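You operate a simulated robot arm through the tools that you are given. There is no shell and no other tool. Be economical: measure what you need, move in short steps, check, and stop when the job is done.

You run a simulated two-armed robot. Do the job below in one go: nothing can be reset, and whatever is moved stays where it is left.

## Task
Pick up the steel can that says "grease" from the top of the steel bench with one hand, pass it to the other hand and put it on the upper shelf under the steel bench. Set down upright: steel can.

Only the result counts: the job must be done as asked and must still hold three seconds after the hand-in. Knocking over, shifting, dropping, spilling or breaking anything else fails it.

## Robot
Two 7-joint arms with four-finger grippers on one trunk, on a base that drives. Base frame: it is fixed to the floor where the robot stands at the start and does not move with it; the origin is under the middle of the robot, x ahead of it, y to its left, z up; the surface under the hand at the start is at about z = 860. Units: mm, rad, N and s.
The left shoulder is at the start at [40, 181, 1179], the right one opposite. With the tool pointing down near the work surface each hand reaches from about 320 to 840 mm from the robot's upright axis, wherever it stands, measured 20 degrees to its own side. Places, roughly: upper shelf under the steel bench [600, -300, 500]. Payload 3.67 kg a hand.
The TCP of each hand is the grasp point between the finger pads, 28 mm short of the fingertips. In the tool frame z runs along the fingers and y along their closing line. The gripper opens to 112 mm. The gripper's body begins 73 mm behind the TCP.
Orientation is that of the tool frame in the base frame, as a unit quaternion [w, x, y, z]. With the fingers straight down and closing along the base's y, the tool's x points along the base's -x, its y along +y and its z along -z.

## Interface
- The arms move only by the tool play_rows. It takes "left_motion", "right_motion" or both (then of equal length, played together; a hand with none holds still); each is a list of rows, each a list of 6 numbers: the shift along the base's x, y, z in mm, then the turn, a rotation vector about the base's x, y, z in rad. In form: [[x, y, z, ax, ay, az], ...]. A call has 1 to 12 rows; each row shifts and turns the commanded pose from where the row before left it. "left_hand" and "right_hand" are, for a hand that has rows, the gripper command, from -1 (shut) to 1 (fully open), values between in proportion, set as the call begins (left out, the last holds). Each row takes 0.2 s and may step no farther than 50 mm and 0.15 rad from the row before; otherwise, or with a gripper value out of range, the whole call is refused. Where a pose cannot be reached the arm comes as near as it can. A force on the tool above 40 N (or 10 N above the force at the start of the call, whichever is more), or a blocked arm, ends the call early, and 0.2 s more pass. The fingers move at their own pace and stop on an object; they squeeze with about 39 N. The grip force told is the motor's: it shows also when the fingers shut on nothing. Time passes only in rows, and 0.2 s behind the last, so rows that do not move let the fingers close. It gives the time, the measured TCP pose, the force on the tool (base axes), the opening and the grip force at its end, in the units of the frame above (readings bear some noise), with the torque about the TCP (base axes, N m) and any sound that the robot's microphone picked up.
- Cameras (640 x 400 px; columns grow to the right, rows downward): "scene" is now at [97.9, -14, 1383.7]; the picture's right is [-0.18, -0.98, -0.00], its down [-0.77, 0.14, -0.63] and it looks along [0.62, -0.11, -0.78] (base axes); focal length 272 px, centre (320, 200). "left" rides on the left gripper at [60, 18, -104] in its tool frame; the picture's right is [-0.29, 0.96, 0.00], its down [-0.80, -0.24, -0.55] and it looks along [-0.53, -0.16, 0.83] (tool axes); focal length 234 px, centre (320, 200). "right" rides on the right gripper at [60, -18, -104] in its tool frame; the picture's right is [0.29, 0.96, 0.00], its down [-0.80, 0.24, -0.55] and it looks along [-0.53, 0.16, 0.83] (tool axes); focal length 234 px, centre (320, 200).
- camera(camera): a new picture of that camera. The clock stands still meanwhile.
- raise_lower(by): slides the trunk up (or, below 0, down) by that many mm; the arms and the scene camera ride with it, the base frame stays. It gives what a move gives, with no picture.
- base_move(legs): drives the robot by 1 to 6 legs, each [ahead, left, turn to the left] in mm, mm and rad, along the robot's own axes; the way and the turn of a leg run together, so that a leg with both is an arc; at most 1500 mm and 3.142 rad a leg. The arms and the cameras ride along, it lands a little off, and it stops where it bumps. It gives what a move gives.
- pan_tilt(pan, tilt): turns the head with the scene camera to pan (to the left, within 1.501 rad either way) and tilt (down, from -0.506 to 1.204), counted from straight ahead of the robot. It gives what a move gives.
- point_at(camera, pixels): for up to 12 pixels [column, row] of the newest picture of that camera ("zoom" is the newest enlarged one), the place [x, y, z] in the base frame of the surface seen there, good to about 2 mm. The clock stands still meanwhile.
- inspect(camera, box): a new picture of the part [left, top, right, bottom] of that camera's present view, enlarged. The clock stands still meanwhile.
- job_done(): hands the job in; it is judged then, once.

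Go step by step. Measure first, check grasps and placings, and put right what went wrong. The budget is 80 turns and 62 pictures, counting those below and the enlarged ones. Unless the task says otherwise, let go and move clear before handing in, and close with one line.

The tools are called after ">>>" by a JSON object that holds its "name" and its "arguments". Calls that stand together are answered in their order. play_rows: Moves the arms, as the interface text tells. Its arguments: {"type":"object","properties":{"left_motion":{"type":"array","items":{"type":"array","items":{"type":"number"}}},"left_hand":{"type":"number"},"right_motion":{"type":"array","items":{"type":"array","items":{"type":"number"}}},"right_hand":{"type":"number"}},"required":[]} The other tools are called the same way: raise_lower (by) slides the trunk up or down; base_move (legs) drives the base; pan_tilt (pan, tilt) turns the head that bears the scene camera; camera (camera) takes a picture; point_at (camera, pixels) gives the place of the surface under pixels of a picture; inspect (camera, box) takes an enlarged picture of a part of a camera's view; job_done () hands the job in.

At the start:

```text
t: 0.0
left_tool_pos: [577.4, 91.4, 1081.0]
left_orientation: [0.0, 0.0, 1.0, 0.0]
left_ft_force: [-0.3, -0.7, -0.2]
left_torque: [0.01, -0.01, -0.01]
left_width: 112.2
left_gripper_force: 0.0
right_tool_pos: [459.4, -503.4, 1074.0]
right_orientation: [0.0, 0.0, 1.0, 0.0]
right_ft_force: [0.5, -0.9, 0.1]
right_torque: [0.0, -0.01, -0.02]
right_width: 111.7
right_gripper_force: 0.1
trunk travel left (down, up): [-300.0, 214.0]
robot x, y, heading: [1.1, -1.2, 0.006]
head pan, tilt: [-0.178, 0.894]
```

scene: 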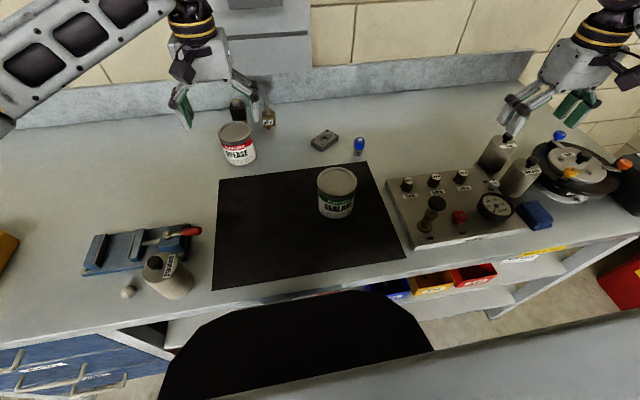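
right: 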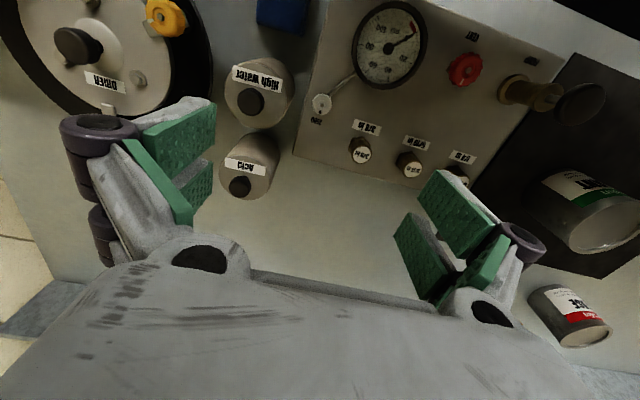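
left: 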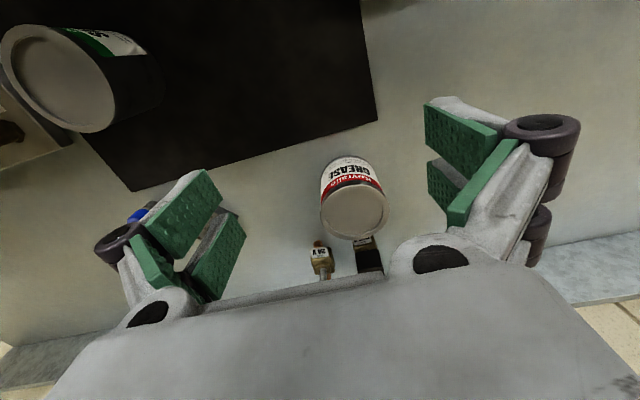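

The grease can (red label) is at scene pixel (237,143), and the shelf edge shows at about (480,275). I'll measure the can and what I can see of the shelf.

>>> {"name": "point_at", "arguments": {"camera": "scene", "pixels": [[235, 131], [220, 132], [251, 131], [240, 158], [240, 166], [238, 110], [268, 115], [250, 260], [415, 300], [500, 290], [530, 268], [325, 140]]}}

>>> {"name": "inspect", "arguments": {"camera": "scene", "box": [320, 220, 640, 400]}}

>>> {"name": "inspect", "arguments": {"camera": "scene", "box": [160, 60, 400, 210]}}

```text
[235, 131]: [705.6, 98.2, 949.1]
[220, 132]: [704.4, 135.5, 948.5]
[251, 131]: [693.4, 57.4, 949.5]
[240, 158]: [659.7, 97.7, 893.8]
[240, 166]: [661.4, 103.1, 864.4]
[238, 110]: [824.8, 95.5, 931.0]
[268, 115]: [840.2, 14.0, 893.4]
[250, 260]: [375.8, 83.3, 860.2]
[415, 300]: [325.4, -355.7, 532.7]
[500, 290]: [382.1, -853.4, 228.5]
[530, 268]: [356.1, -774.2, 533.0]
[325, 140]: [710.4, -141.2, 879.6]
```

```text
2.00 times, centred on (480, 310) of scene
```

zoom: 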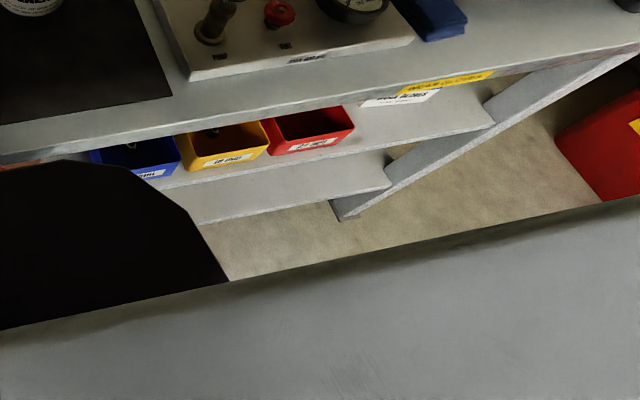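

```text
2.67 times, centred on (280, 135) of scene
```

zoom: 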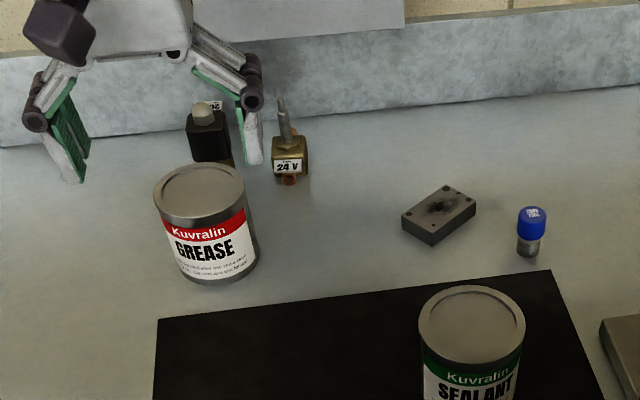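

The can's top is at about (700, 97, 949), it is about 80 mm across and stands on z≈860. I'll move the left hand over it and check.

>>> {"name": "play_rows", "arguments": {"left_motion": [[41, 2, 0, 0, 0, 0], [41, 2, 0, 0, 0, 0], [41, 2, 0, 0, 0, 0], [0, 0, 0, 0, 0, 0]], "left_hand": 1}}

>>> {"name": "camera", "arguments": {"camera": "left"}}

>>> {"name": "camera", "arguments": {"camera": "scene"}}

```text
t: 1.0
left_tool_pos: [699.8, 98.1, 1081.4]
left_orientation: [0.0, 0.001, 1.0, 0.0]
left_ft_force: [0.0, -0.1, -0.7]
left_torque: [-0.01, 0.0, -0.03]
left_width: 111.8
left_gripper_force: 0.1
right_tool_pos: [459.5, -502.6, 1073.6]
right_orientation: [0.0, 0.0, 1.0, 0.0]
right_ft_force: [-0.1, 0.2, 0.0]
right_torque: [0.0, 0.01, 0.0]
right_width: 112.1
right_gripper_force: 0.1
trunk travel left (down, up): [-300.0, 214.0]
robot x, y, heading: [-0.6, 0.1, 0.0]
head pan, tilt: [-0.178, 0.894]
```

```text
56 pictures are left
```

left: 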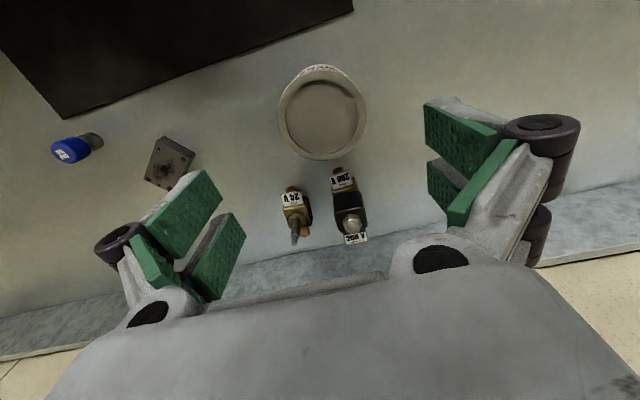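

```text
55 pictures are left
```

scene: 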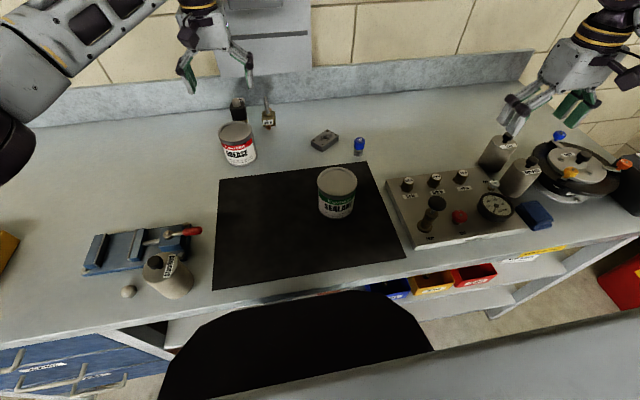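

The can top spans about (279–366, 70–160) in the left picture. I'll measure its rim for the exact centre.

>>> {"name": "point_at", "arguments": {"camera": "left", "pixels": [[282, 112], [363, 112], [322, 155], [325, 77], [322, 115], [350, 222], [294, 215], [345, 180]]}}

>>> {"name": "point_at", "arguments": {"camera": "scene", "pixels": [[400, 370], [300, 340], [335, 180], [432, 202], [170, 260], [335, 285]]}}

```text
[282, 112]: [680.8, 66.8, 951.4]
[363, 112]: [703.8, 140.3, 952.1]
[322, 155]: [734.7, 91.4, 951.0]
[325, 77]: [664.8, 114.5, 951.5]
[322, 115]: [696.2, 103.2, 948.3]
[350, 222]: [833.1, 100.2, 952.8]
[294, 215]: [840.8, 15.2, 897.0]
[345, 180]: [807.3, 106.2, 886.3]
```

```text
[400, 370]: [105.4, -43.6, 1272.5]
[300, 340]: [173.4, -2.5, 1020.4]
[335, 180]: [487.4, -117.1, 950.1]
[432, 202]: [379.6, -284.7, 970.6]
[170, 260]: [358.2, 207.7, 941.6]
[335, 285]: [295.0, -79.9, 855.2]
```

The can's centre is at about (699.5, 100) with its top at 951, so I'll go down to z≈937 and shut the left hand.

>>> {"name": "play_rows", "arguments": {"left_motion": [[0, 2, -36, 0, 0, 0], [0, 0, -36, 0, 0, 0], [0, 0, -36, 0, 0, 0], [0, 0, -36, 0, 0, 0], [0, 0, 0, 0, 0, 0]]}}

>>> {"name": "play_rows", "arguments": {"left_motion": [[0, 0, 0, 0, 0, 0], [0, 0, 0, 0, 0, 0], [0, 0, 0, 0, 0, 0]], "left_hand": -1}}

```text
t: 2.2
left_tool_pos: [700.0, 98.3, 937.9]
left_orientation: [0.0, 0.0, 1.0, 0.0]
left_ft_force: [-0.4, -0.1, 0.0]
left_torque: [0.0, -0.04, 0.0]
left_width: 112.2
left_gripper_force: 0.1
right_tool_pos: [458.6, -503.0, 1072.4]
right_orientation: [0.0, 0.0, 1.0, 0.0]
right_ft_force: [0.2, -0.2, -0.7]
right_torque: [0.0, -0.02, 0.03]
right_width: 112.0
right_gripper_force: 0.2
trunk travel left (down, up): [-300.0, 214.0]
robot x, y, heading: [-0.1, 1.9, 0.006]
head pan, tilt: [-0.178, 0.894]
```

```text
t: 3.0
left_tool_pos: [701.2, 100.0, 938.1]
left_orientation: [0.0, 0.0, 1.0, 0.0]
left_ft_force: [2.0, 1.2, 0.5]
left_torque: [0.35, -0.04, -0.04]
left_width: 85.3
left_gripper_force: 39.2
right_tool_pos: [458.9, -503.2, 1073.6]
right_orientation: [0.001, 0.0, 1.0, 0.0]
right_ft_force: [-0.4, 0.4, 0.2]
right_torque: [-0.03, -0.03, -0.04]
right_width: 112.1
right_gripper_force: 0.0
trunk travel left (down, up): [-300.0, 214.0]
robot x, y, heading: [-2.8, 0.2, 0.0]
head pan, tilt: [-0.178, 0.894]
```

The left hand holds something 85 mm wide, which matches the can. I'll lift it straight up.

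>>> {"name": "play_rows", "arguments": {"left_motion": [[0, 0, 20, 0, 0, 0], [0, 0, 30, 0, 0, 0], [0, 0, 40, 0, 0, 0], [0, 0, 40, 0, 0, 0], [0, 0, 40, 0, 0, 0], [0, 0, 40, 0, 0, 0], [0, 0, 0, 0, 0, 0]]}}

>>> {"name": "camera", "arguments": {"camera": "scene"}}

```text
t: 4.6
left_tool_pos: [699.0, 98.2, 1144.9]
left_orientation: [-0.001, 0.0, 1.0, 0.0]
left_ft_force: [0.9, 0.5, 0.3]
left_torque: [0.01, 0.02, -0.02]
left_width: 0.1
left_gripper_force: 35.3
right_tool_pos: [458.9, -502.7, 1074.0]
right_orientation: [0.001, 0.0, 1.0, 0.0]
right_ft_force: [-0.7, 0.3, 0.3]
right_torque: [-0.04, -0.01, 0.0]
right_width: 112.2
right_gripper_force: 0.0
trunk travel left (down, up): [-300.0, 214.0]
robot x, y, heading: [4.5, -0.7, -0.0]
head pan, tilt: [-0.178, 0.894]
```

```text
54 pictures are left
```

scene: 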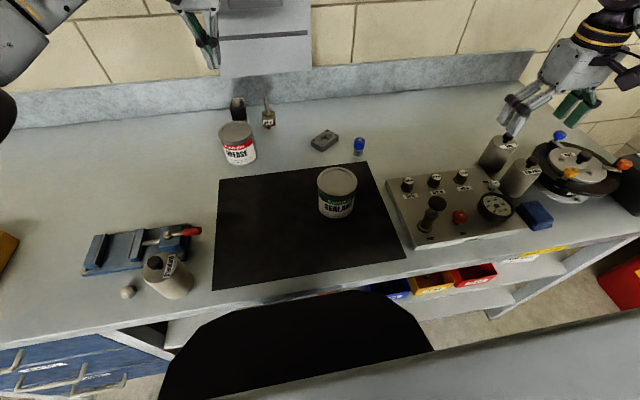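

The can stayed behind: the left width is now 0.1 mm, so it slipped out, probably because I gripped only the rim. It still stands at (237,143); I'll open the hand and measure again for a lower grasp.

>>> {"name": "play_rows", "arguments": {"left_motion": [[0, 0, 0, 0, 0, 0], [0, 0, 0, 0, 0, 0], [0, 0, 0, 0, 0, 0]], "left_hand": 1}}

>>> {"name": "inspect", "arguments": {"camera": "scene", "box": [200, 100, 280, 180]}}

>>> {"name": "inspect", "arguments": {"camera": "left", "box": [220, 40, 420, 260]}}

```text
t: 5.4
left_tool_pos: [698.3, 98.8, 1143.9]
left_orientation: [0.001, -0.001, 1.0, -0.001]
left_ft_force: [-0.9, 0.2, 0.6]
left_torque: [-0.01, 0.0, 0.03]
left_width: 104.3
left_gripper_force: 0.1
right_tool_pos: [458.1, -503.4, 1073.7]
right_orientation: [0.0, 0.0, 1.0, -0.001]
right_ft_force: [0.3, -0.8, 0.5]
right_torque: [0.03, -0.02, 0.01]
right_width: 112.0
right_gripper_force: 0.0
trunk travel left (down, up): [-300.0, 214.0]
robot x, y, heading: [-0.5, 2.1, 0.003]
head pan, tilt: [-0.178, 0.894]
```

```text
5.00 times, centred on (240, 140) of scene
```

zoom: 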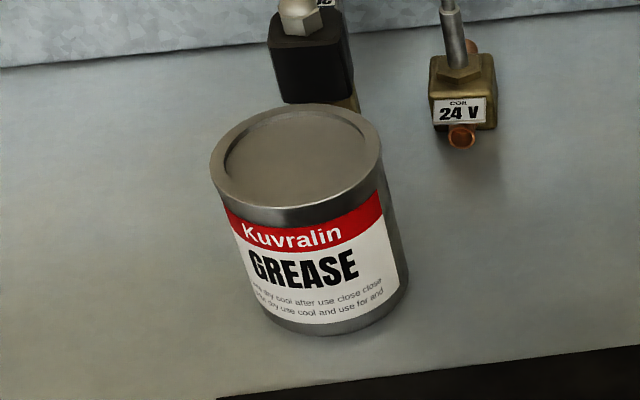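

```text
1.82 times, centred on (320, 150) of left
```

zoom: 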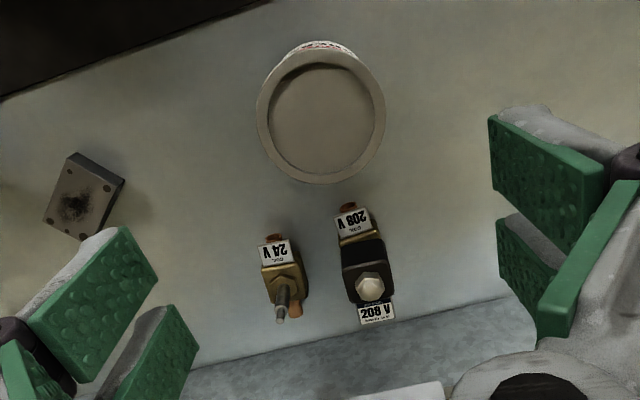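

The can is upright and has a slightly wider rim. I'll measure its rim again in the enlarged left picture.

>>> {"name": "point_at", "arguments": {"camera": "zoom", "pixels": [[260, 115], [382, 118], [321, 180], [321, 58], [280, 75], [362, 165], [362, 75], [280, 158]]}}

>>> {"name": "camera", "arguments": {"camera": "right"}}

```text
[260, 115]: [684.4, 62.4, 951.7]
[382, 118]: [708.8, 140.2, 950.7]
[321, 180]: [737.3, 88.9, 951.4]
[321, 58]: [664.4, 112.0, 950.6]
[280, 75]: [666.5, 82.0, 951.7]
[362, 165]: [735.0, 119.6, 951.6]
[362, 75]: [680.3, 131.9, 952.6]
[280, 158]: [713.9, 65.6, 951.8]
```

```text
51 pictures are left
```

right: 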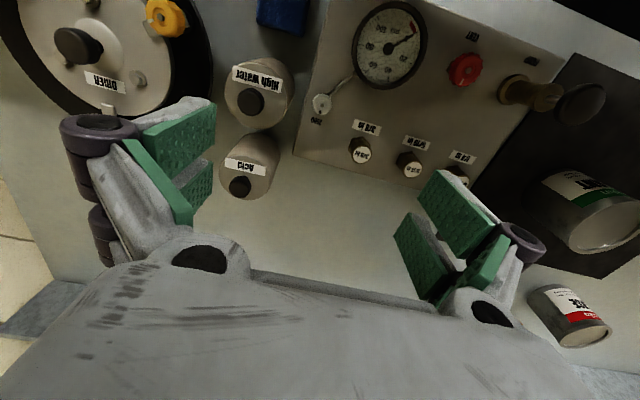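

The can is still centred at (699, 100.5) and upright. I'll grasp at mid-body, TCP at about 906, then lift only a little to read the load.

>>> {"name": "play_rows", "arguments": {"left_motion": [[0, 2, -48, 0, 0, 0], [0, 0, -48, 0, 0, 0], [0, 0, -48, 0, 0, 0], [0, 0, -48, 0, 0, 0], [0, 0, -46, 0, 0, 0], [0, 0, 0, 0, 0, 0]]}}

>>> {"name": "play_rows", "arguments": {"left_motion": [[0, 0, 0, 0, 0, 0], [0, 0, 0, 0, 0, 0], [0, 0, 0, 0, 0, 0], [0, 0, 0, 0, 0, 0]], "left_hand": -1}}

>>> {"name": "play_rows", "arguments": {"left_motion": [[0, 0, 2, 0, 0, 0], [0, 0, 2, 0, 0, 0], [0, 0, 2, 0, 0, 0], [0, 0, 2, 0, 0, 0]]}}

>>> {"name": "inspect", "arguments": {"camera": "scene", "box": [190, 80, 290, 180]}}

```text
t: 6.8
left_tool_pos: [699.5, 101.5, 907.6]
left_orientation: [0.001, 0.0, 1.0, 0.0]
left_ft_force: [-0.1, 0.4, -0.4]
left_torque: [0.0, -0.02, 0.0]
left_width: 111.9
left_gripper_force: 0.1
right_tool_pos: [459.4, -503.9, 1073.7]
right_orientation: [0.001, 0.0, 1.0, 0.0]
right_ft_force: [-0.4, -0.6, -0.3]
right_torque: [0.0, -0.03, 0.0]
right_width: 112.0
right_gripper_force: 0.0
trunk travel left (down, up): [-300.0, 214.0]
robot x, y, heading: [-4.0, -0.7, -0.001]
head pan, tilt: [-0.178, 0.894]
```

```text
t: 7.8
left_tool_pos: [698.2, 101.7, 912.2]
left_orientation: [0.002, 0.0, 1.0, -0.001]
left_ft_force: [5.5, -2.6, 24.1]
left_torque: [-0.07, 0.3, 0.18]
left_width: 85.2
left_gripper_force: 38.8
right_tool_pos: [456.6, -504.2, 1073.8]
right_orientation: [0.002, 0.0, 1.0, -0.001]
right_ft_force: [-0.5, 0.5, 0.2]
right_torque: [-0.02, -0.01, 0.02]
right_width: 112.0
right_gripper_force: 0.0
trunk travel left (down, up): [-300.0, 214.0]
robot x, y, heading: [0.1, -0.9, -0.002]
head pan, tilt: [-0.178, 0.894]
```

```text
t: 8.8
left_tool_pos: [700.0, 104.6, 914.1]
left_orientation: [-0.002, -0.001, 1.0, 0.001]
left_ft_force: [-0.4, -0.4, -4.7]
left_torque: [0.03, -0.01, 0.03]
left_width: 84.5
left_gripper_force: 39.3
right_tool_pos: [459.6, -503.1, 1074.4]
right_orientation: [-0.001, 0.0, 1.0, 0.0]
right_ft_force: [0.3, 0.5, 0.7]
right_torque: [-0.02, -0.07, 0.02]
right_width: 112.1
right_gripper_force: 0.0
trunk travel left (down, up): [-300.0, 214.0]
robot x, y, heading: [-0.4, -2.0, 0.001]
head pan, tilt: [-0.178, 0.894]
```

```text
4.00 times, centred on (240, 130) of scene
```

zoom: 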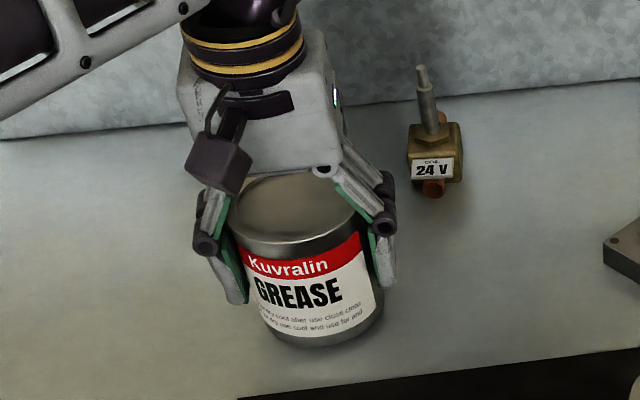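

The left force went from +24 N (the knuckles pressed on the rim) to −4.7 N, so the hand now carries about 0.5 kg. I'll lift a bit more, slowly, and watch for slip.

>>> {"name": "play_rows", "arguments": {"left_motion": [[0, 0, 5, 0, 0, 0], [0, 0, 5, 0, 0, 0], [0, 0, 5, 0, 0, 0], [0, 0, 5, 0, 0, 0], [0, 0, 5, 0, 0, 0], [0, 0, 5, 0, 0, 0]]}}

>>> {"name": "inspect", "arguments": {"camera": "scene", "box": [190, 80, 290, 180]}}

```text
t: 10.2
left_tool_pos: [701.0, 101.6, 946.2]
left_orientation: [-0.001, -0.001, 1.0, -0.001]
left_ft_force: [0.2, 0.2, -4.8]
left_torque: [-0.02, 0.0, 0.0]
left_width: 84.8
left_gripper_force: 39.1
right_tool_pos: [458.8, -504.3, 1074.3]
right_orientation: [-0.001, 0.0, 1.0, 0.0]
right_ft_force: [-0.8, 0.4, -0.3]
right_torque: [-0.01, -0.03, -0.03]
right_width: 111.9
right_gripper_force: 0.1
trunk travel left (down, up): [-300.0, 214.0]
robot x, y, heading: [-2.7, -4.4, -0.001]
head pan, tilt: [-0.178, 0.894]
```

```text
4.00 times, centred on (240, 130) of scene
```

zoom: 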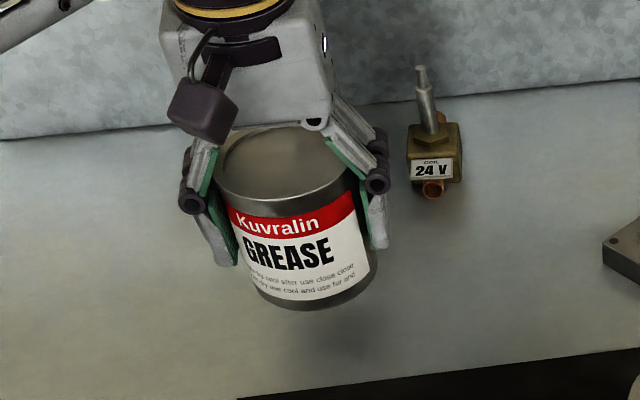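

The can is off the bench and held firmly at −4.8 N. I'll carry it slowly to a handover spot at about (540, 60, 1130).

>>> {"name": "play_rows", "arguments": {"left_motion": [[0, 0, 20, 0, 0, 0], [0, 0, 20, 0, 0, 0], [-10, 0, 20, 0, 0, 0], [-20, -5, 20, 0, 0, 0], [-20, -5, 20, 0, 0, 0], [-20, -5, 20, 0, 0, 0], [-20, -5, 20, 0, 0, 0], [-20, -5, 20, 0, 0, 0], [-20, -5, 20, 0, 0, 0], [-20, -5, 5, 0, 0, 0], [-10, -5, 0, 0, 0, 0], [0, 0, 0, 0, 0, 0]]}}

>>> {"name": "play_rows", "arguments": {"right_motion": [[0, 0, 25, 0.0864, 0.0864, -0.0864], [0, 0, 25, 0.0864, 0.0864, -0.0864], [0, 0, 10, 0.0864, 0.0864, -0.0864], [0, 0, 0, 0.0864, 0.0864, -0.0864], [0, 0, 0, 0.0864, 0.0864, -0.0864], [0, 0, 0, 0.0864, 0.0864, -0.0864], [0, 0, 0, 0.0864, 0.0864, -0.0864]], "right_hand": 1}}

>>> {"name": "camera", "arguments": {"camera": "scene"}}

```text
t: 12.8
left_tool_pos: [539.2, 62.6, 1131.5]
left_orientation: [-0.001, 0.0, 1.0, 0.0]
left_ft_force: [-0.1, 0.3, -4.5]
left_torque: [0.0, 0.03, 0.01]
left_width: 84.3
left_gripper_force: 38.7
right_tool_pos: [458.8, -502.9, 1074.3]
right_orientation: [0.0, -0.001, 1.0, 0.0]
right_ft_force: [0.3, 0.0, 0.9]
right_torque: [-0.02, 0.01, 0.01]
right_width: 112.2
right_gripper_force: 0.0
trunk travel left (down, up): [-300.0, 214.0]
robot x, y, heading: [-1.6, -2.4, -0.0]
head pan, tilt: [-0.178, 0.894]
```

```text
t: 14.6
left_tool_pos: [540.0, 61.1, 1131.1]
left_orientation: [-0.001, 0.0, 1.0, 0.0]
left_ft_force: [0.2, -0.6, -5.1]
left_torque: [0.0, 0.01, 0.01]
left_width: 84.5
left_gripper_force: 38.8
right_tool_pos: [448.5, -492.3, 1050.6]
right_orientation: [-0.374, 0.3, 0.835, 0.271]
right_ft_force: [0.9, -0.1, -0.1]
right_torque: [-0.01, -0.01, -0.02]
right_width: 112.0
right_gripper_force: 0.1
trunk travel left (down, up): [-300.0, 214.0]
robot x, y, heading: [-0.8, -0.0, 0.003]
head pan, tilt: [-0.178, 0.894]
stopped in row 7 (right hand): the arm was blocked; the commanded pose is now the measured one
```

```text
48 pictures are left
```

scene: 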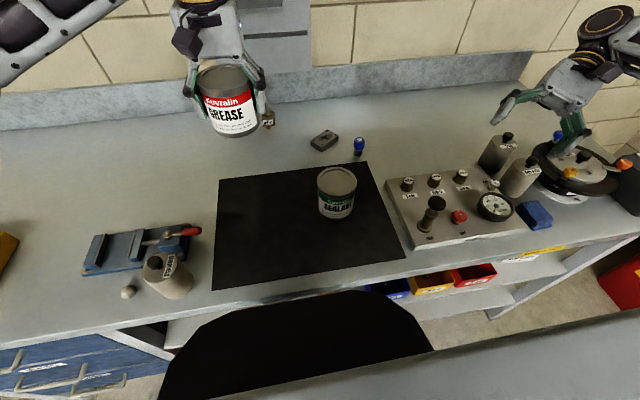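

The right wrist can't roll that way (blocked in row 7), so I'll use the other roll with its camera underneath. First I'll unwind it, and measure the left knuckles and the can for handover clearance.

>>> {"name": "play_rows", "arguments": {"right_motion": [[0, 0, 5, -0.0864, -0.0864, 0.0864], [0, 0, 5, -0.0864, -0.0864, 0.0864], [0, 0, 5, -0.0864, -0.0864, 0.0864], [0, 0, 5, -0.0864, -0.0864, 0.0864], [0, 0, 5, -0.0864, -0.0864, 0.0864], [0, 0, 5, -0.0864, -0.0864, 0.0864], [0, 0, 0, 0, 0, 0]]}}

>>> {"name": "inspect", "arguments": {"camera": "scene", "box": [160, 0, 300, 140]}}

>>> {"name": "camera", "arguments": {"camera": "left"}}

```text
t: 16.2
left_tool_pos: [540.1, 63.1, 1132.2]
left_orientation: [-0.001, 0.0, 1.0, 0.001]
left_ft_force: [0.1, -0.5, -4.3]
left_torque: [-0.03, -0.02, -0.02]
left_width: 84.2
left_gripper_force: 38.9
right_tool_pos: [448.6, -492.5, 1079.7]
right_orientation: [-0.12, 0.088, 0.989, 0.016]
right_ft_force: [0.4, -0.3, 0.7]
right_torque: [-0.01, 0.02, -0.03]
right_width: 112.0
right_gripper_force: 0.1
trunk travel left (down, up): [-300.0, 214.0]
robot x, y, heading: [-1.3, 2.1, -0.004]
head pan, tilt: [-0.178, 0.894]
```

```text
2.86 times, centred on (230, 70) of scene
```

zoom: 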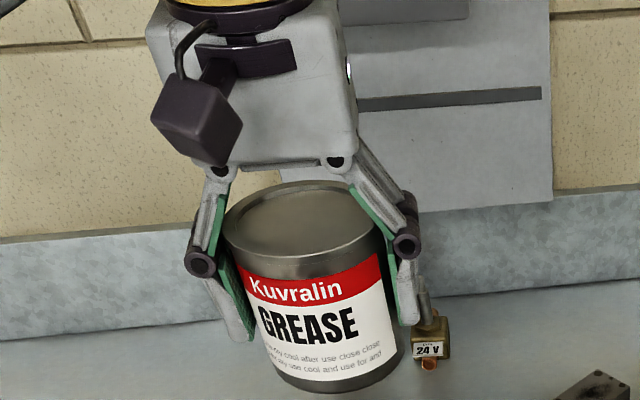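

```text
46 pictures are left
```

left: 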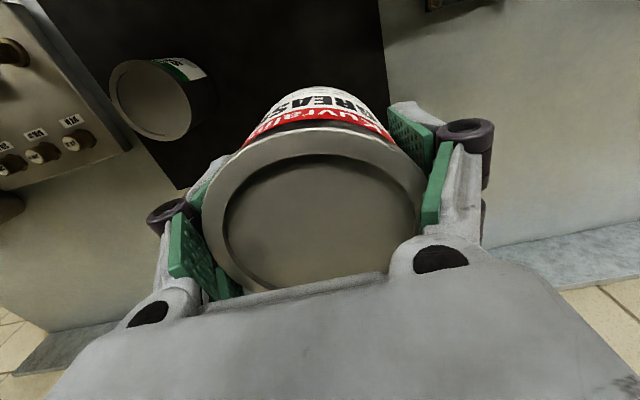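

>>> {"name": "point_at", "arguments": {"camera": "zoom", "pixels": [[406, 243], [200, 264], [408, 315], [240, 330], [300, 378], [385, 370], [330, 385], [312, 265], [415, 205], [335, 160], [385, 200]]}}

```text
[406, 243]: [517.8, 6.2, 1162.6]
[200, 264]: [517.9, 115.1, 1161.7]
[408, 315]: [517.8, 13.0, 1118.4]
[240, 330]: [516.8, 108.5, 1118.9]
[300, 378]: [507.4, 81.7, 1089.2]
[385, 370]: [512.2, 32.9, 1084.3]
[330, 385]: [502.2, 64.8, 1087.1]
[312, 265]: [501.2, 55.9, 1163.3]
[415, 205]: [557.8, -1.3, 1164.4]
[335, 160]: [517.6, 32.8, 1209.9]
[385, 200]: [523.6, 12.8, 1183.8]
```

The left knuckle pins sit at z≈1162 and the can's bottom is at about 1084. The right hand can therefore come in from −y, pitched 20° down at z≈1120, with its fingers on the ±x sides. I'll reorient it now.

>>> {"name": "play_rows", "arguments": {"right_motion": [[0, 0, 30, -0.016, -0.12, 0.0885], [0, 0, 30, -0.016, -0.12, 0.0885], [0, 0, 0, 0.0729, -0.0729, 0.1042], [0, 0, 0, 0.0729, -0.0729, 0.1042], [0, 0, 0, 0.0729, -0.0729, 0.1042], [0, 0, 0, 0.0729, -0.0729, 0.1042], [0, 0, 0, 0.0729, -0.0729, 0.1042], [0, 0, 0, 0.0729, -0.0729, 0.1042], [0, 0, 0, 0.0729, -0.0729, 0.1042], [0, 0, 0, 0.0729, -0.0729, 0.1042], [0, 0, 0, 0.0729, -0.0729, 0.1042], [0, 0, 0, 0.0729, -0.0729, 0.1042]]}}

```text
t: 18.8
left_tool_pos: [540.2, 60.0, 1131.5]
left_orientation: [-0.001, 0.0, 1.0, 0.0]
left_ft_force: [-0.5, -0.7, -4.5]
left_torque: [0.0, 0.02, -0.01]
left_width: 84.3
left_gripper_force: 38.9
right_tool_pos: [449.3, -493.5, 1140.9]
right_orientation: [0.333, -0.476, 0.742, 0.333]
right_ft_force: [0.5, 0.5, -0.3]
right_torque: [0.02, -0.04, -0.04]
right_width: 111.9
right_gripper_force: 0.0
trunk travel left (down, up): [-300.0, 214.0]
robot x, y, heading: [0.0, 2.3, 0.0]
head pan, tilt: [-0.178, 0.894]
```

That turn tracked well. I'll finish it and move to the staging point (542, −90, 1120).

>>> {"name": "play_rows", "arguments": {"right_motion": [[0, 0, 0, 0.0729, -0.0729, 0.1042], [0, 0, 0, 0.0729, -0.0729, 0.1042], [10, 35, 0, 0.0729, -0.0729, 0.1042], [10, 40, -3, 0, 0, 0], [10, 40, -3, 0, 0, 0], [10, 40, -3, 0, 0, 0], [10, 42, -3, 0, 0, 0], [10, 42, -3, 0, 0, 0], [10, 42, -3, 0, 0, 0], [10, 42, -2, 0, 0, 0], [13, 40, 0, 0, 0, 0], [0, 40, 0, 0, 0, 0]]}}

>>> {"name": "camera", "arguments": {"camera": "scene"}}

>>> {"name": "camera", "arguments": {"camera": "right"}}

```text
t: 21.4
left_tool_pos: [540.2, 63.2, 1132.9]
left_orientation: [0.0, 0.001, 1.0, -0.001]
left_ft_force: [-0.3, -1.0, -3.6]
left_torque: [-0.02, -0.03, 0.01]
left_width: 84.3
left_gripper_force: 39.0
right_tool_pos: [542.0, -87.6, 1121.3]
right_orientation: [-0.404, 0.58, -0.579, -0.405]
right_ft_force: [-0.2, 0.3, 0.1]
right_torque: [0.0, 0.0, 0.0]
right_width: 112.0
right_gripper_force: 0.0
trunk travel left (down, up): [-300.0, 214.0]
robot x, y, heading: [1.2, 2.2, -0.003]
head pan, tilt: [-0.178, 0.894]
```

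```text
45 pictures are left
```

scene: 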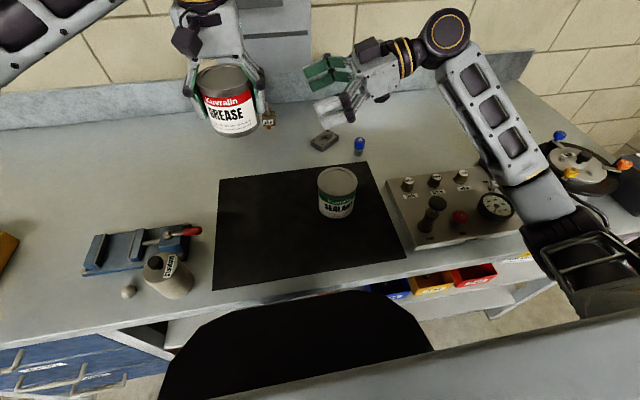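

```text
44 pictures are left
```

right: 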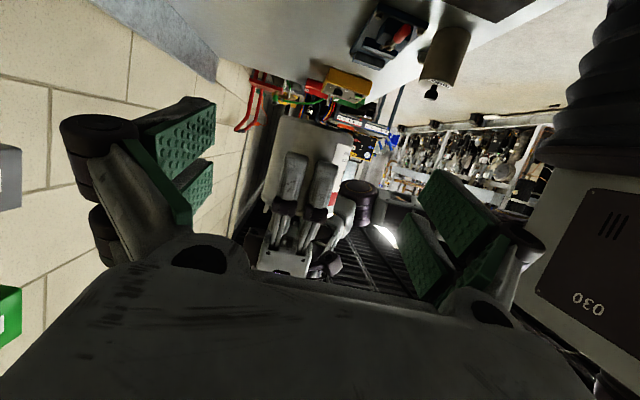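

The right hand is staged, with its mouth toward +y at scene (330,90). I'll verify the clearances by measuring the right fingers, the camera box at (370,45) and the can.

>>> {"name": "inspect", "arguments": {"camera": "scene", "box": [180, 0, 440, 160]}}

>>> {"name": "point_at", "arguments": {"camera": "scene", "pixels": [[370, 46], [375, 80], [318, 110], [348, 105], [327, 68], [228, 75], [205, 88], [252, 80], [238, 135], [232, 118], [338, 65]]}}

```text
2.46 times, centred on (310, 80) of scene
```

zoom: 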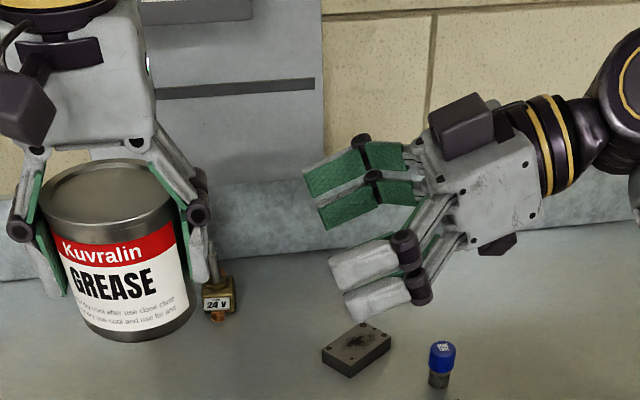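

```text
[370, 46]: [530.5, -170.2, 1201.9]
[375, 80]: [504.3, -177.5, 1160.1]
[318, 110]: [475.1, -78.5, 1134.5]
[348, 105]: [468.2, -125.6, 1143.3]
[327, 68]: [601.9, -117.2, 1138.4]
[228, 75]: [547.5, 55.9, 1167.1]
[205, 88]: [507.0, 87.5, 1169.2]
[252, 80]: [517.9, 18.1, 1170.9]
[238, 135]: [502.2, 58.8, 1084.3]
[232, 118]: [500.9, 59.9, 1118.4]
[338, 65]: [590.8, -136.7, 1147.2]
```

A box also sits on top of the right hand, at z≈1200. I'll measure its front edge and the left hand's near edge before closing in.

>>> {"name": "point_at", "arguments": {"camera": "zoom", "pixels": [[432, 125], [438, 152], [472, 98], [460, 155], [415, 165], [440, 190], [200, 212], [205, 190], [150, 100], [155, 60], [135, 145], [495, 248]]}}

```text
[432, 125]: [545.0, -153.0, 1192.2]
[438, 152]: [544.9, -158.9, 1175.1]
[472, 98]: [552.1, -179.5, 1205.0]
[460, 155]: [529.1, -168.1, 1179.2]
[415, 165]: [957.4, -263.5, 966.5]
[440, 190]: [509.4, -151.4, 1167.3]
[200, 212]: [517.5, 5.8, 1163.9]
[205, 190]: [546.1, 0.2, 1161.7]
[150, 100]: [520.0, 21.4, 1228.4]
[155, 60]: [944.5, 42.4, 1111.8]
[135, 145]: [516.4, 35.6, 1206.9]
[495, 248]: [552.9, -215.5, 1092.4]
```

The end gap to the left pins will be about 12 mm if I stop 15 mm short of the can's axis. I'll advance 134 mm in +y at z≈1116, with the fingers passing either side of the can.

>>> {"name": "play_rows", "arguments": {"right_motion": [[1, 30, -5, 0, 0, 0], [0, 30, 0, 0, 0, 0], [0, 30, 0, 0, 0, 0], [0, 24, 0, 0, 0, 0], [0, 0, 0, 0, 0, 0]]}}

>>> {"name": "inspect", "arguments": {"camera": "scene", "box": [160, 0, 360, 150]}}

```text
t: 22.6
left_tool_pos: [540.6, 60.0, 1131.9]
left_orientation: [0.0, 0.0, 1.0, 0.0]
left_ft_force: [0.2, -0.3, -4.7]
left_torque: [-0.01, -0.03, 0.01]
left_width: 84.4
left_gripper_force: 39.0
right_tool_pos: [542.7, 24.6, 1115.1]
right_orientation: [-0.405, 0.58, -0.578, -0.406]
right_ft_force: [0.3, 0.1, -0.6]
right_torque: [0.01, 0.0, 0.01]
right_width: 112.2
right_gripper_force: 0.1
trunk travel left (down, up): [-300.0, 214.0]
robot x, y, heading: [0.2, 0.6, 0.003]
head pan, tilt: [-0.178, 0.894]
```

```text
2.67 times, centred on (260, 75) of scene
```

zoom: 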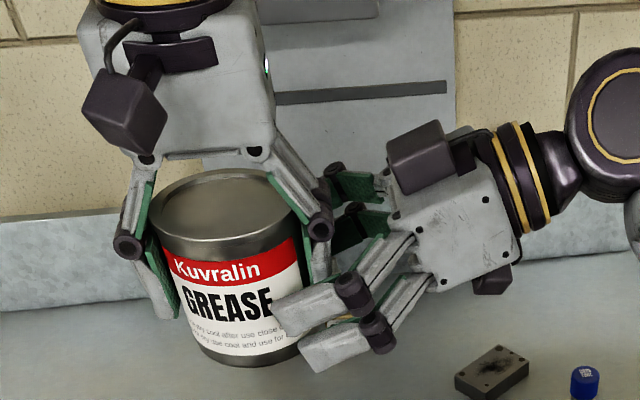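

It's going well at y=24.6 with a clear gap. I'll advance the remaining 22 mm and look.

>>> {"name": "play_rows", "arguments": {"right_motion": [[0, 11, 0, 0, 0, 0], [0, 10, 0, 0, 0, 0], [0, 0, 0, 0, 0, 0]]}}

>>> {"name": "inspect", "arguments": {"camera": "scene", "box": [160, 0, 360, 150]}}

```text
t: 23.4
left_tool_pos: [539.8, 60.5, 1131.4]
left_orientation: [0.001, 0.0, 1.0, 0.0]
left_ft_force: [-0.2, 0.1, -4.8]
left_torque: [-0.04, -0.01, 0.04]
left_width: 84.2
left_gripper_force: 38.9
right_tool_pos: [542.1, 45.0, 1114.3]
right_orientation: [-0.405, 0.58, -0.579, -0.405]
right_ft_force: [0.2, -0.7, -0.5]
right_torque: [-0.01, -0.03, -0.04]
right_width: 111.8
right_gripper_force: 0.1
trunk travel left (down, up): [-300.0, 214.0]
robot x, y, heading: [-0.5, 2.2, -0.004]
head pan, tilt: [-0.178, 0.894]
```

```text
2.67 times, centred on (260, 75) of scene
```

zoom: 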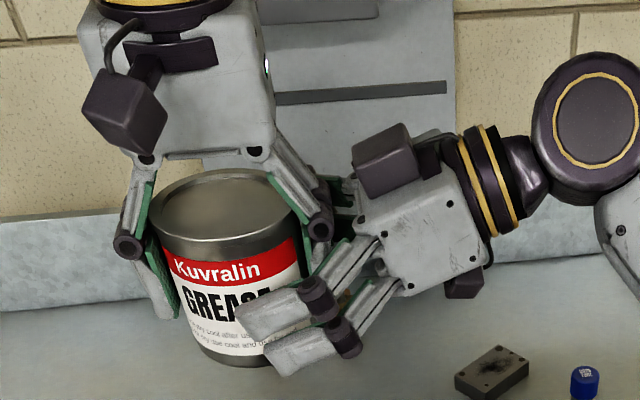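

No contact, and the finger prongs flank the can above its bottom edge. I'll close the right hand.

>>> {"name": "play_rows", "arguments": {"right_motion": [[0, 0, 0, 0, 0, 0], [0, 0, 0, 0, 0, 0], [0, 0, 0, 0, 0, 0], [0, 0, 0, 0, 0, 0]], "right_hand": -1}}

>>> {"name": "inspect", "arguments": {"camera": "scene", "box": [160, 0, 360, 150]}}

```text
t: 24.4
left_tool_pos: [541.5, 63.4, 1132.7]
left_orientation: [0.0, -0.001, 1.0, -0.001]
left_ft_force: [16.9, 4.1, -6.0]
left_torque: [0.2, 0.38, 0.22]
left_width: 83.9
left_gripper_force: 39.8
right_tool_pos: [541.8, 46.3, 1115.5]
right_orientation: [-0.405, 0.58, -0.579, -0.405]
right_ft_force: [-16.6, -4.5, 0.8]
right_torque: [-0.07, -0.66, 0.05]
right_width: 84.0
right_gripper_force: 38.8
trunk travel left (down, up): [-300.0, 214.0]
robot x, y, heading: [0.2, 0.1, -0.001]
head pan, tilt: [-0.178, 0.894]
```

```text
2.67 times, centred on (260, 75) of scene
```

zoom: 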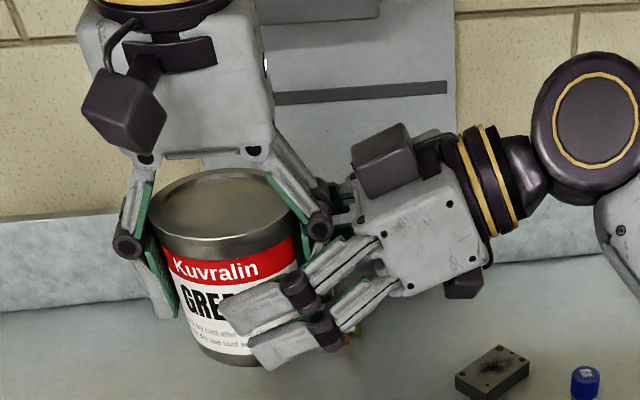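

Both hands hold the can at 84 mm, with a 16.6 N sideways preload between them. I'll nudge the right hand 2 mm in −x to ease it before letting go with the left.

>>> {"name": "play_rows", "arguments": {"right_motion": [[-1, 0, 0, 0, 0, 0], [-1, 0, 0, 0, 0, 0]]}}

```text
t: 25.0
left_tool_pos: [539.8, 62.7, 1132.1]
left_orientation: [0.0, 0.0, 1.0, 0.0]
left_ft_force: [10.3, 9.0, -4.3]
left_torque: [-0.17, -0.01, -0.11]
left_width: 84.3
left_gripper_force: 39.1
right_tool_pos: [539.4, 45.6, 1115.5]
right_orientation: [0.405, -0.58, 0.58, 0.404]
right_ft_force: [-10.8, -8.1, -0.9]
right_torque: [0.31, -0.13, 0.26]
right_width: 83.9
right_gripper_force: 38.6
trunk travel left (down, up): [-300.0, 214.0]
robot x, y, heading: [-1.6, 4.0, -0.002]
head pan, tilt: [-0.178, 0.894]
```

The preload eased to about 10 N. One more small nudge, then I'll open the left hand.

>>> {"name": "play_rows", "arguments": {"right_motion": [[-1, -1, 0, 0, 0, 0], [0, 0, 0, 0, 0, 0]]}}

>>> {"name": "play_rows", "arguments": {"left_motion": [[0, 0, 0, 0, 0, 0], [0, 0, 0, 0, 0, 0], [0, 0, 0, 0, 0, 0]], "left_hand": 1}}

>>> {"name": "inspect", "arguments": {"camera": "scene", "box": [160, 0, 360, 150]}}

```text
t: 25.6
left_tool_pos: [539.9, 60.9, 1132.2]
left_orientation: [-0.002, 0.001, 1.0, 0.0]
left_ft_force: [-2.7, 0.3, -3.5]
left_torque: [0.57, -0.17, 0.25]
left_width: 84.1
left_gripper_force: 38.8
right_tool_pos: [539.7, 45.6, 1115.0]
right_orientation: [-0.405, 0.58, -0.58, -0.405]
right_ft_force: [1.3, 0.0, 0.7]
right_torque: [-0.59, 0.21, -0.35]
right_width: 83.8
right_gripper_force: 38.9
trunk travel left (down, up): [-300.0, 214.0]
robot x, y, heading: [-0.8, -2.3, 0.002]
head pan, tilt: [-0.178, 0.894]
```

```text
t: 26.4
left_tool_pos: [540.0, 60.9, 1132.0]
left_orientation: [0.0, 0.001, 1.0, -0.001]
left_ft_force: [0.2, 0.2, 0.3]
left_torque: [-0.01, 0.0, -0.01]
left_width: 112.1
left_gripper_force: 0.1
right_tool_pos: [539.3, 45.7, 1116.6]
right_orientation: [-0.405, 0.581, -0.578, -0.406]
right_ft_force: [0.6, -0.9, -0.4]
right_torque: [-0.09, -0.01, 0.01]
right_width: 83.8
right_gripper_force: 38.8
trunk travel left (down, up): [-300.0, 214.0]
robot x, y, heading: [-0.2, 3.3, -0.002]
head pan, tilt: [-0.178, 0.894]
```

```text
2.67 times, centred on (260, 75) of scene
```

zoom: 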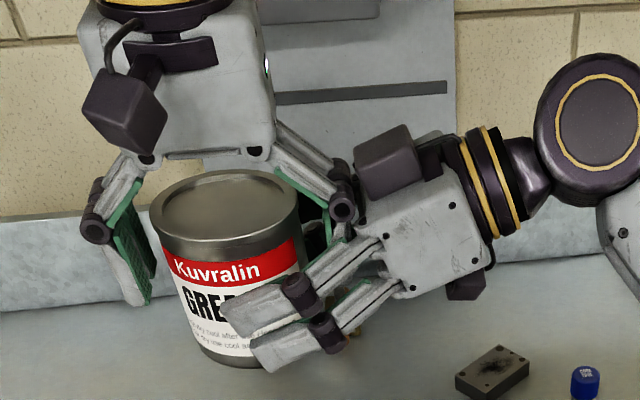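

The can is held by the right hand alone and the left is open, but its −y pin is close to the right hand's top box. I'll shift the left hand 8 mm in +y, then lift it straight up and away.

>>> {"name": "play_rows", "arguments": {"left_motion": [[0, 8, 0, 0, 0, 0], [0, 0, 10, 0, 0, 0], [0, 0, 20, 0, 0, 0], [0, 0, 30, 0, 0, 0], [0, 0, 40, 0, 0, 0], [0, 0, 40, 0, 0, 0], [0, 40, 10, 0, 0, 0], [0, 50, 0, 0, 0, 0], [0, 50, 0, 0, 0, 0], [0, 50, 0, 0, 0, 0]]}}

>>> {"name": "camera", "arguments": {"camera": "scene"}}

```text
t: 28.6
left_tool_pos: [539.2, 260.9, 1282.9]
left_orientation: [0.0, 0.001, 1.0, -0.001]
left_ft_force: [1.4, 2.6, 0.2]
left_torque: [0.01, 0.0, -0.01]
left_width: 112.0
left_gripper_force: 0.1
right_tool_pos: [539.5, 47.3, 1115.3]
right_orientation: [-0.404, 0.581, -0.579, -0.405]
right_ft_force: [-0.5, 0.7, 0.4]
right_torque: [-0.08, 0.01, 0.02]
right_width: 83.9
right_gripper_force: 38.7
trunk travel left (down, up): [-300.0, 214.0]
robot x, y, heading: [2.3, -0.0, -0.001]
head pan, tilt: [-0.178, 0.894]
```

```text
38 pictures are left
```

scene: 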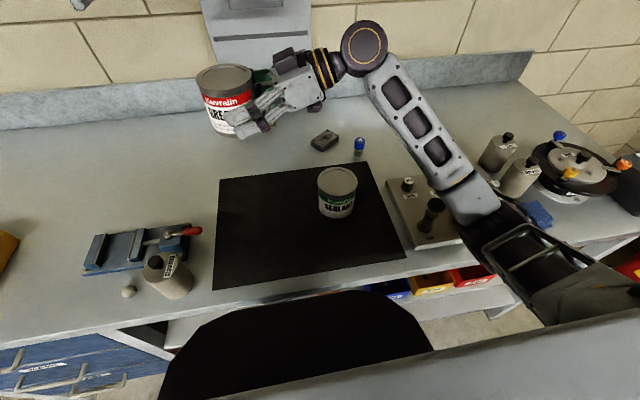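

The right hand alone holds the can upright. Before backing off I'll check the elbow's height over the bench and look to both sides for clearance.

>>> {"name": "point_at", "arguments": {"camera": "scene", "pixels": [[440, 155], [470, 205], [490, 235], [540, 270], [505, 140], [525, 170], [590, 165], [600, 290], [238, 70], [225, 136]]}}

>>> {"name": "pan_tilt", "arguments": {"pan": -1.4, "tilt": 0.6}}

>>> {"name": "camera", "arguments": {"camera": "scene"}}

>>> {"name": "pan_tilt", "arguments": {"pan": 1.4, "tilt": 0.6}}

>>> {"name": "camera", "arguments": {"camera": "scene"}}

```text
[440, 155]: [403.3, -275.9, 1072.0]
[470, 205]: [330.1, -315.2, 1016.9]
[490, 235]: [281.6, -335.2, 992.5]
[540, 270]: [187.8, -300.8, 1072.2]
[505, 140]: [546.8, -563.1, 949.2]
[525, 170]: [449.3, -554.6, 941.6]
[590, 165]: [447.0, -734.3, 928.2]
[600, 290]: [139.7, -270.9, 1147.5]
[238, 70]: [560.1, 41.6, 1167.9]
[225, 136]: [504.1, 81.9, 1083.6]
```

```text
t: 30.0
left_tool_pos: [539.9, 260.1, 1284.1]
left_orientation: [0.0, -0.001, 1.0, 0.0]
left_ft_force: [-0.8, -0.4, -0.3]
left_torque: [0.0, 0.01, -0.02]
left_width: 111.9
left_gripper_force: 0.0
right_tool_pos: [538.6, 45.7, 1115.4]
right_orientation: [0.405, -0.58, 0.58, 0.405]
right_ft_force: [-0.1, 1.1, -0.1]
right_torque: [-0.08, 0.02, -0.03]
right_width: 84.2
right_gripper_force: 38.7
trunk travel left (down, up): [-300.0, 214.0]
robot x, y, heading: [-0.4, -0.3, -0.008]
head pan, tilt: [-1.4, 0.6]
```

```text
37 pictures are left
```

scene: 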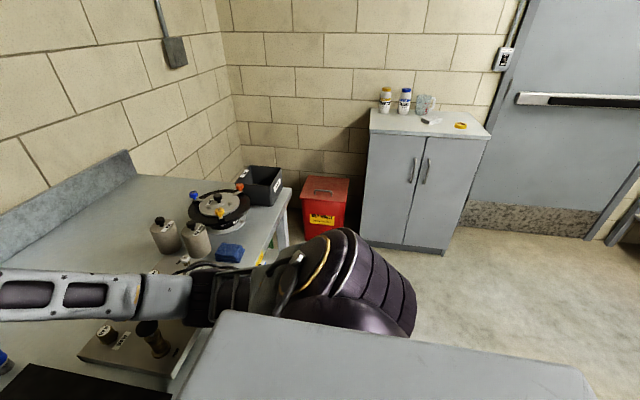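

```text
t: 32.5
left_tool_pos: [539.3, 259.3, 1283.7]
left_orientation: [0.001, 0.001, 1.0, 0.0]
left_ft_force: [-0.1, 0.7, -0.6]
left_torque: [0.01, 0.0, 0.02]
left_width: 111.8
left_gripper_force: 0.0
right_tool_pos: [539.3, 45.3, 1115.8]
right_orientation: [-0.404, 0.58, -0.579, -0.405]
right_ft_force: [0.1, 0.8, 0.1]
right_torque: [-0.1, 0.04, -0.02]
right_width: 83.7
right_gripper_force: 38.8
trunk travel left (down, up): [-300.0, 214.0]
robot x, y, heading: [0.2, -2.8, -0.004]
head pan, tilt: [1.4, 0.6]
```

```text
36 pictures are left
```

scene: 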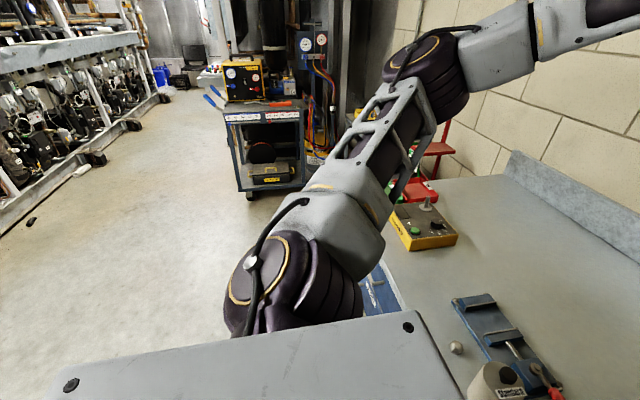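

The floor behind is clear, and backing off only moves the elbow away from the valve handle. I'll drive straight back 450 mm and look at the shelf.

>>> {"name": "base_move", "arguments": {"legs": [[-450, 0, 0]]}}

>>> {"name": "pan_tilt", "arguments": {"pan": -0.3, "tilt": 0.75}}

>>> {"name": "camera", "arguments": {"camera": "scene"}}

```text
t: 35.3
left_tool_pos: [89.1, 259.9, 1283.6]
left_orientation: [0.0, 0.0, 1.0, 0.0]
left_ft_force: [0.0, -1.2, -0.8]
left_torque: [0.03, 0.01, 0.01]
left_width: 112.1
left_gripper_force: 0.1
right_tool_pos: [89.4, 45.2, 1115.0]
right_orientation: [-0.405, 0.58, -0.579, -0.405]
right_ft_force: [-0.7, -0.4, -0.3]
right_torque: [-0.08, 0.0, 0.0]
right_width: 84.2
right_gripper_force: 39.1
trunk travel left (down, up): [-300.0, 214.0]
robot x, y, heading: [-451.0, 0.3, -0.001]
head pan, tilt: [1.4, 0.6]
```

```text
t: 37.0
left_tool_pos: [88.8, 259.4, 1283.2]
left_orientation: [0.0, 0.0, 1.0, 0.0]
left_ft_force: [0.7, -0.1, 0.9]
left_torque: [0.0, 0.03, 0.0]
left_width: 112.1
left_gripper_force: 0.1
right_tool_pos: [89.1, 45.1, 1115.1]
right_orientation: [-0.405, 0.58, -0.579, -0.405]
right_ft_force: [-0.5, 0.0, 0.5]
right_torque: [-0.06, 0.0, -0.02]
right_width: 83.7
right_gripper_force: 38.9
trunk travel left (down, up): [-300.0, 214.0]
robot x, y, heading: [-450.8, -0.4, -0.004]
head pan, tilt: [-0.3, 0.75]
```

```text
35 pictures are left
```

scene: 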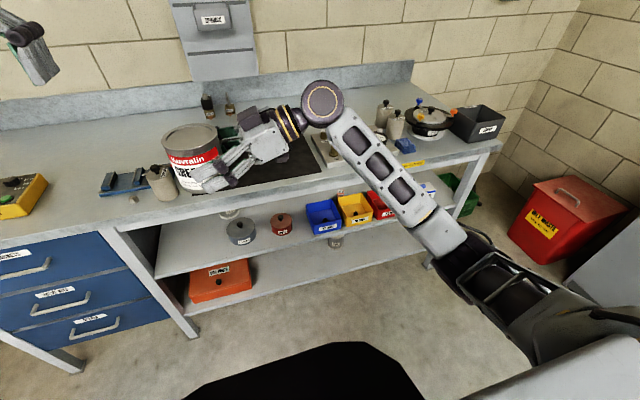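

The upper shelf shows bins, a grey coil at (240,230) and free space to its left at about (185,250). I'll lower the trunk to see and reach it, and measure.

>>> {"name": "raise_lower", "arguments": {"by": -280}}

>>> {"name": "pan_tilt", "arguments": {"pan": 0.0, "tilt": 0.6}}

>>> {"name": "camera", "arguments": {"camera": "scene"}}

```text
t: 39.8
left_tool_pos: [88.9, 259.5, 1002.9]
left_orientation: [0.0, 0.0, 1.0, 0.0]
left_ft_force: [-0.6, 0.3, 0.5]
left_torque: [-0.01, 0.01, 0.02]
left_width: 112.0
left_gripper_force: 0.1
right_tool_pos: [88.2, 46.0, 835.5]
right_orientation: [-0.405, 0.58, -0.578, -0.406]
right_ft_force: [-0.8, 0.0, -0.2]
right_torque: [-0.07, -0.01, -0.04]
right_width: 84.0
right_gripper_force: 39.2
trunk travel left (down, up): [-20.0, 494.0]
robot x, y, heading: [-451.9, -2.7, -0.001]
head pan, tilt: [-0.3, 0.75]
```

```text
t: 40.6
left_tool_pos: [89.5, 260.9, 1004.3]
left_orientation: [0.0, 0.0, 1.0, 0.0]
left_ft_force: [-0.7, 0.7, -1.1]
left_torque: [0.02, -0.03, -0.06]
left_width: 112.1
left_gripper_force: 0.1
right_tool_pos: [88.4, 45.8, 835.5]
right_orientation: [-0.405, 0.58, -0.58, -0.404]
right_ft_force: [-0.5, -0.6, -0.6]
right_torque: [-0.1, -0.03, 0.02]
right_width: 84.1
right_gripper_force: 38.8
trunk travel left (down, up): [-20.0, 494.0]
robot x, y, heading: [-449.8, 1.1, 0.002]
head pan, tilt: [0.0, 0.6]
```

```text
34 pictures are left
```

scene: 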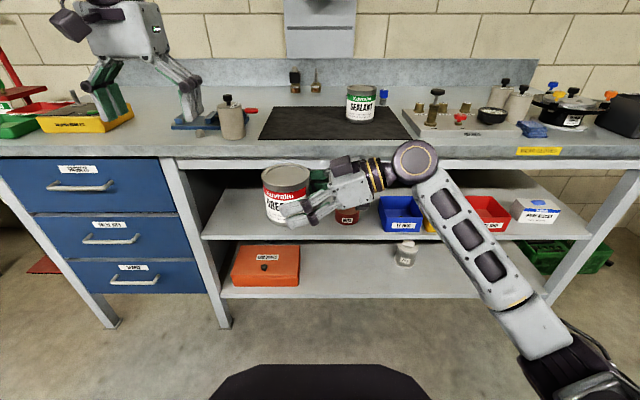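

The shelf's front edge runs along row ~237, with free space beside the leg at (200,215). I'll measure the shelf, leg and bench apron, and move the can aside for a clear view.

>>> {"name": "point_at", "arguments": {"camera": "scene", "pixels": [[225, 232], [225, 222], [235, 200], [250, 195], [205, 235], [197, 200], [178, 163], [220, 153], [220, 165], [345, 215], [300, 233], [330, 225]]}}

>>> {"name": "inspect", "arguments": {"camera": "scene", "box": [160, 140, 400, 300]}}

```text
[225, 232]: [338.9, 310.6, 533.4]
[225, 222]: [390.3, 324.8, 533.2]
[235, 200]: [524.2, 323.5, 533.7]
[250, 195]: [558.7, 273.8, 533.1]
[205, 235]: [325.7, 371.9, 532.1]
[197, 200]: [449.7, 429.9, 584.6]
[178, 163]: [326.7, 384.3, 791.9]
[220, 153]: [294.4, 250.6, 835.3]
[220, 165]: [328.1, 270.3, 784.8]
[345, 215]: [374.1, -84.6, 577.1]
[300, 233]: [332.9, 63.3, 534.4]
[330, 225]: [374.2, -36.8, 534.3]
```

```text
2.50 times, centred on (280, 220) of scene
```

zoom: 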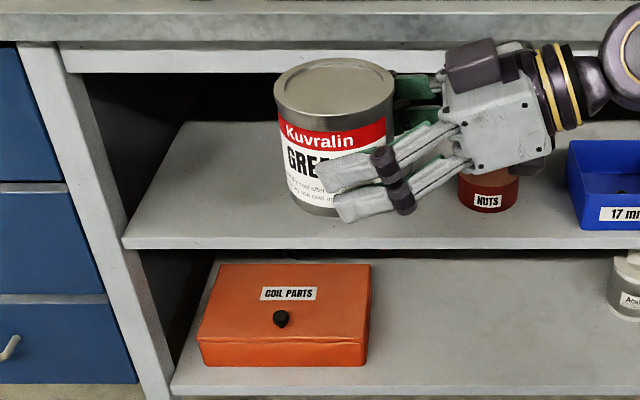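

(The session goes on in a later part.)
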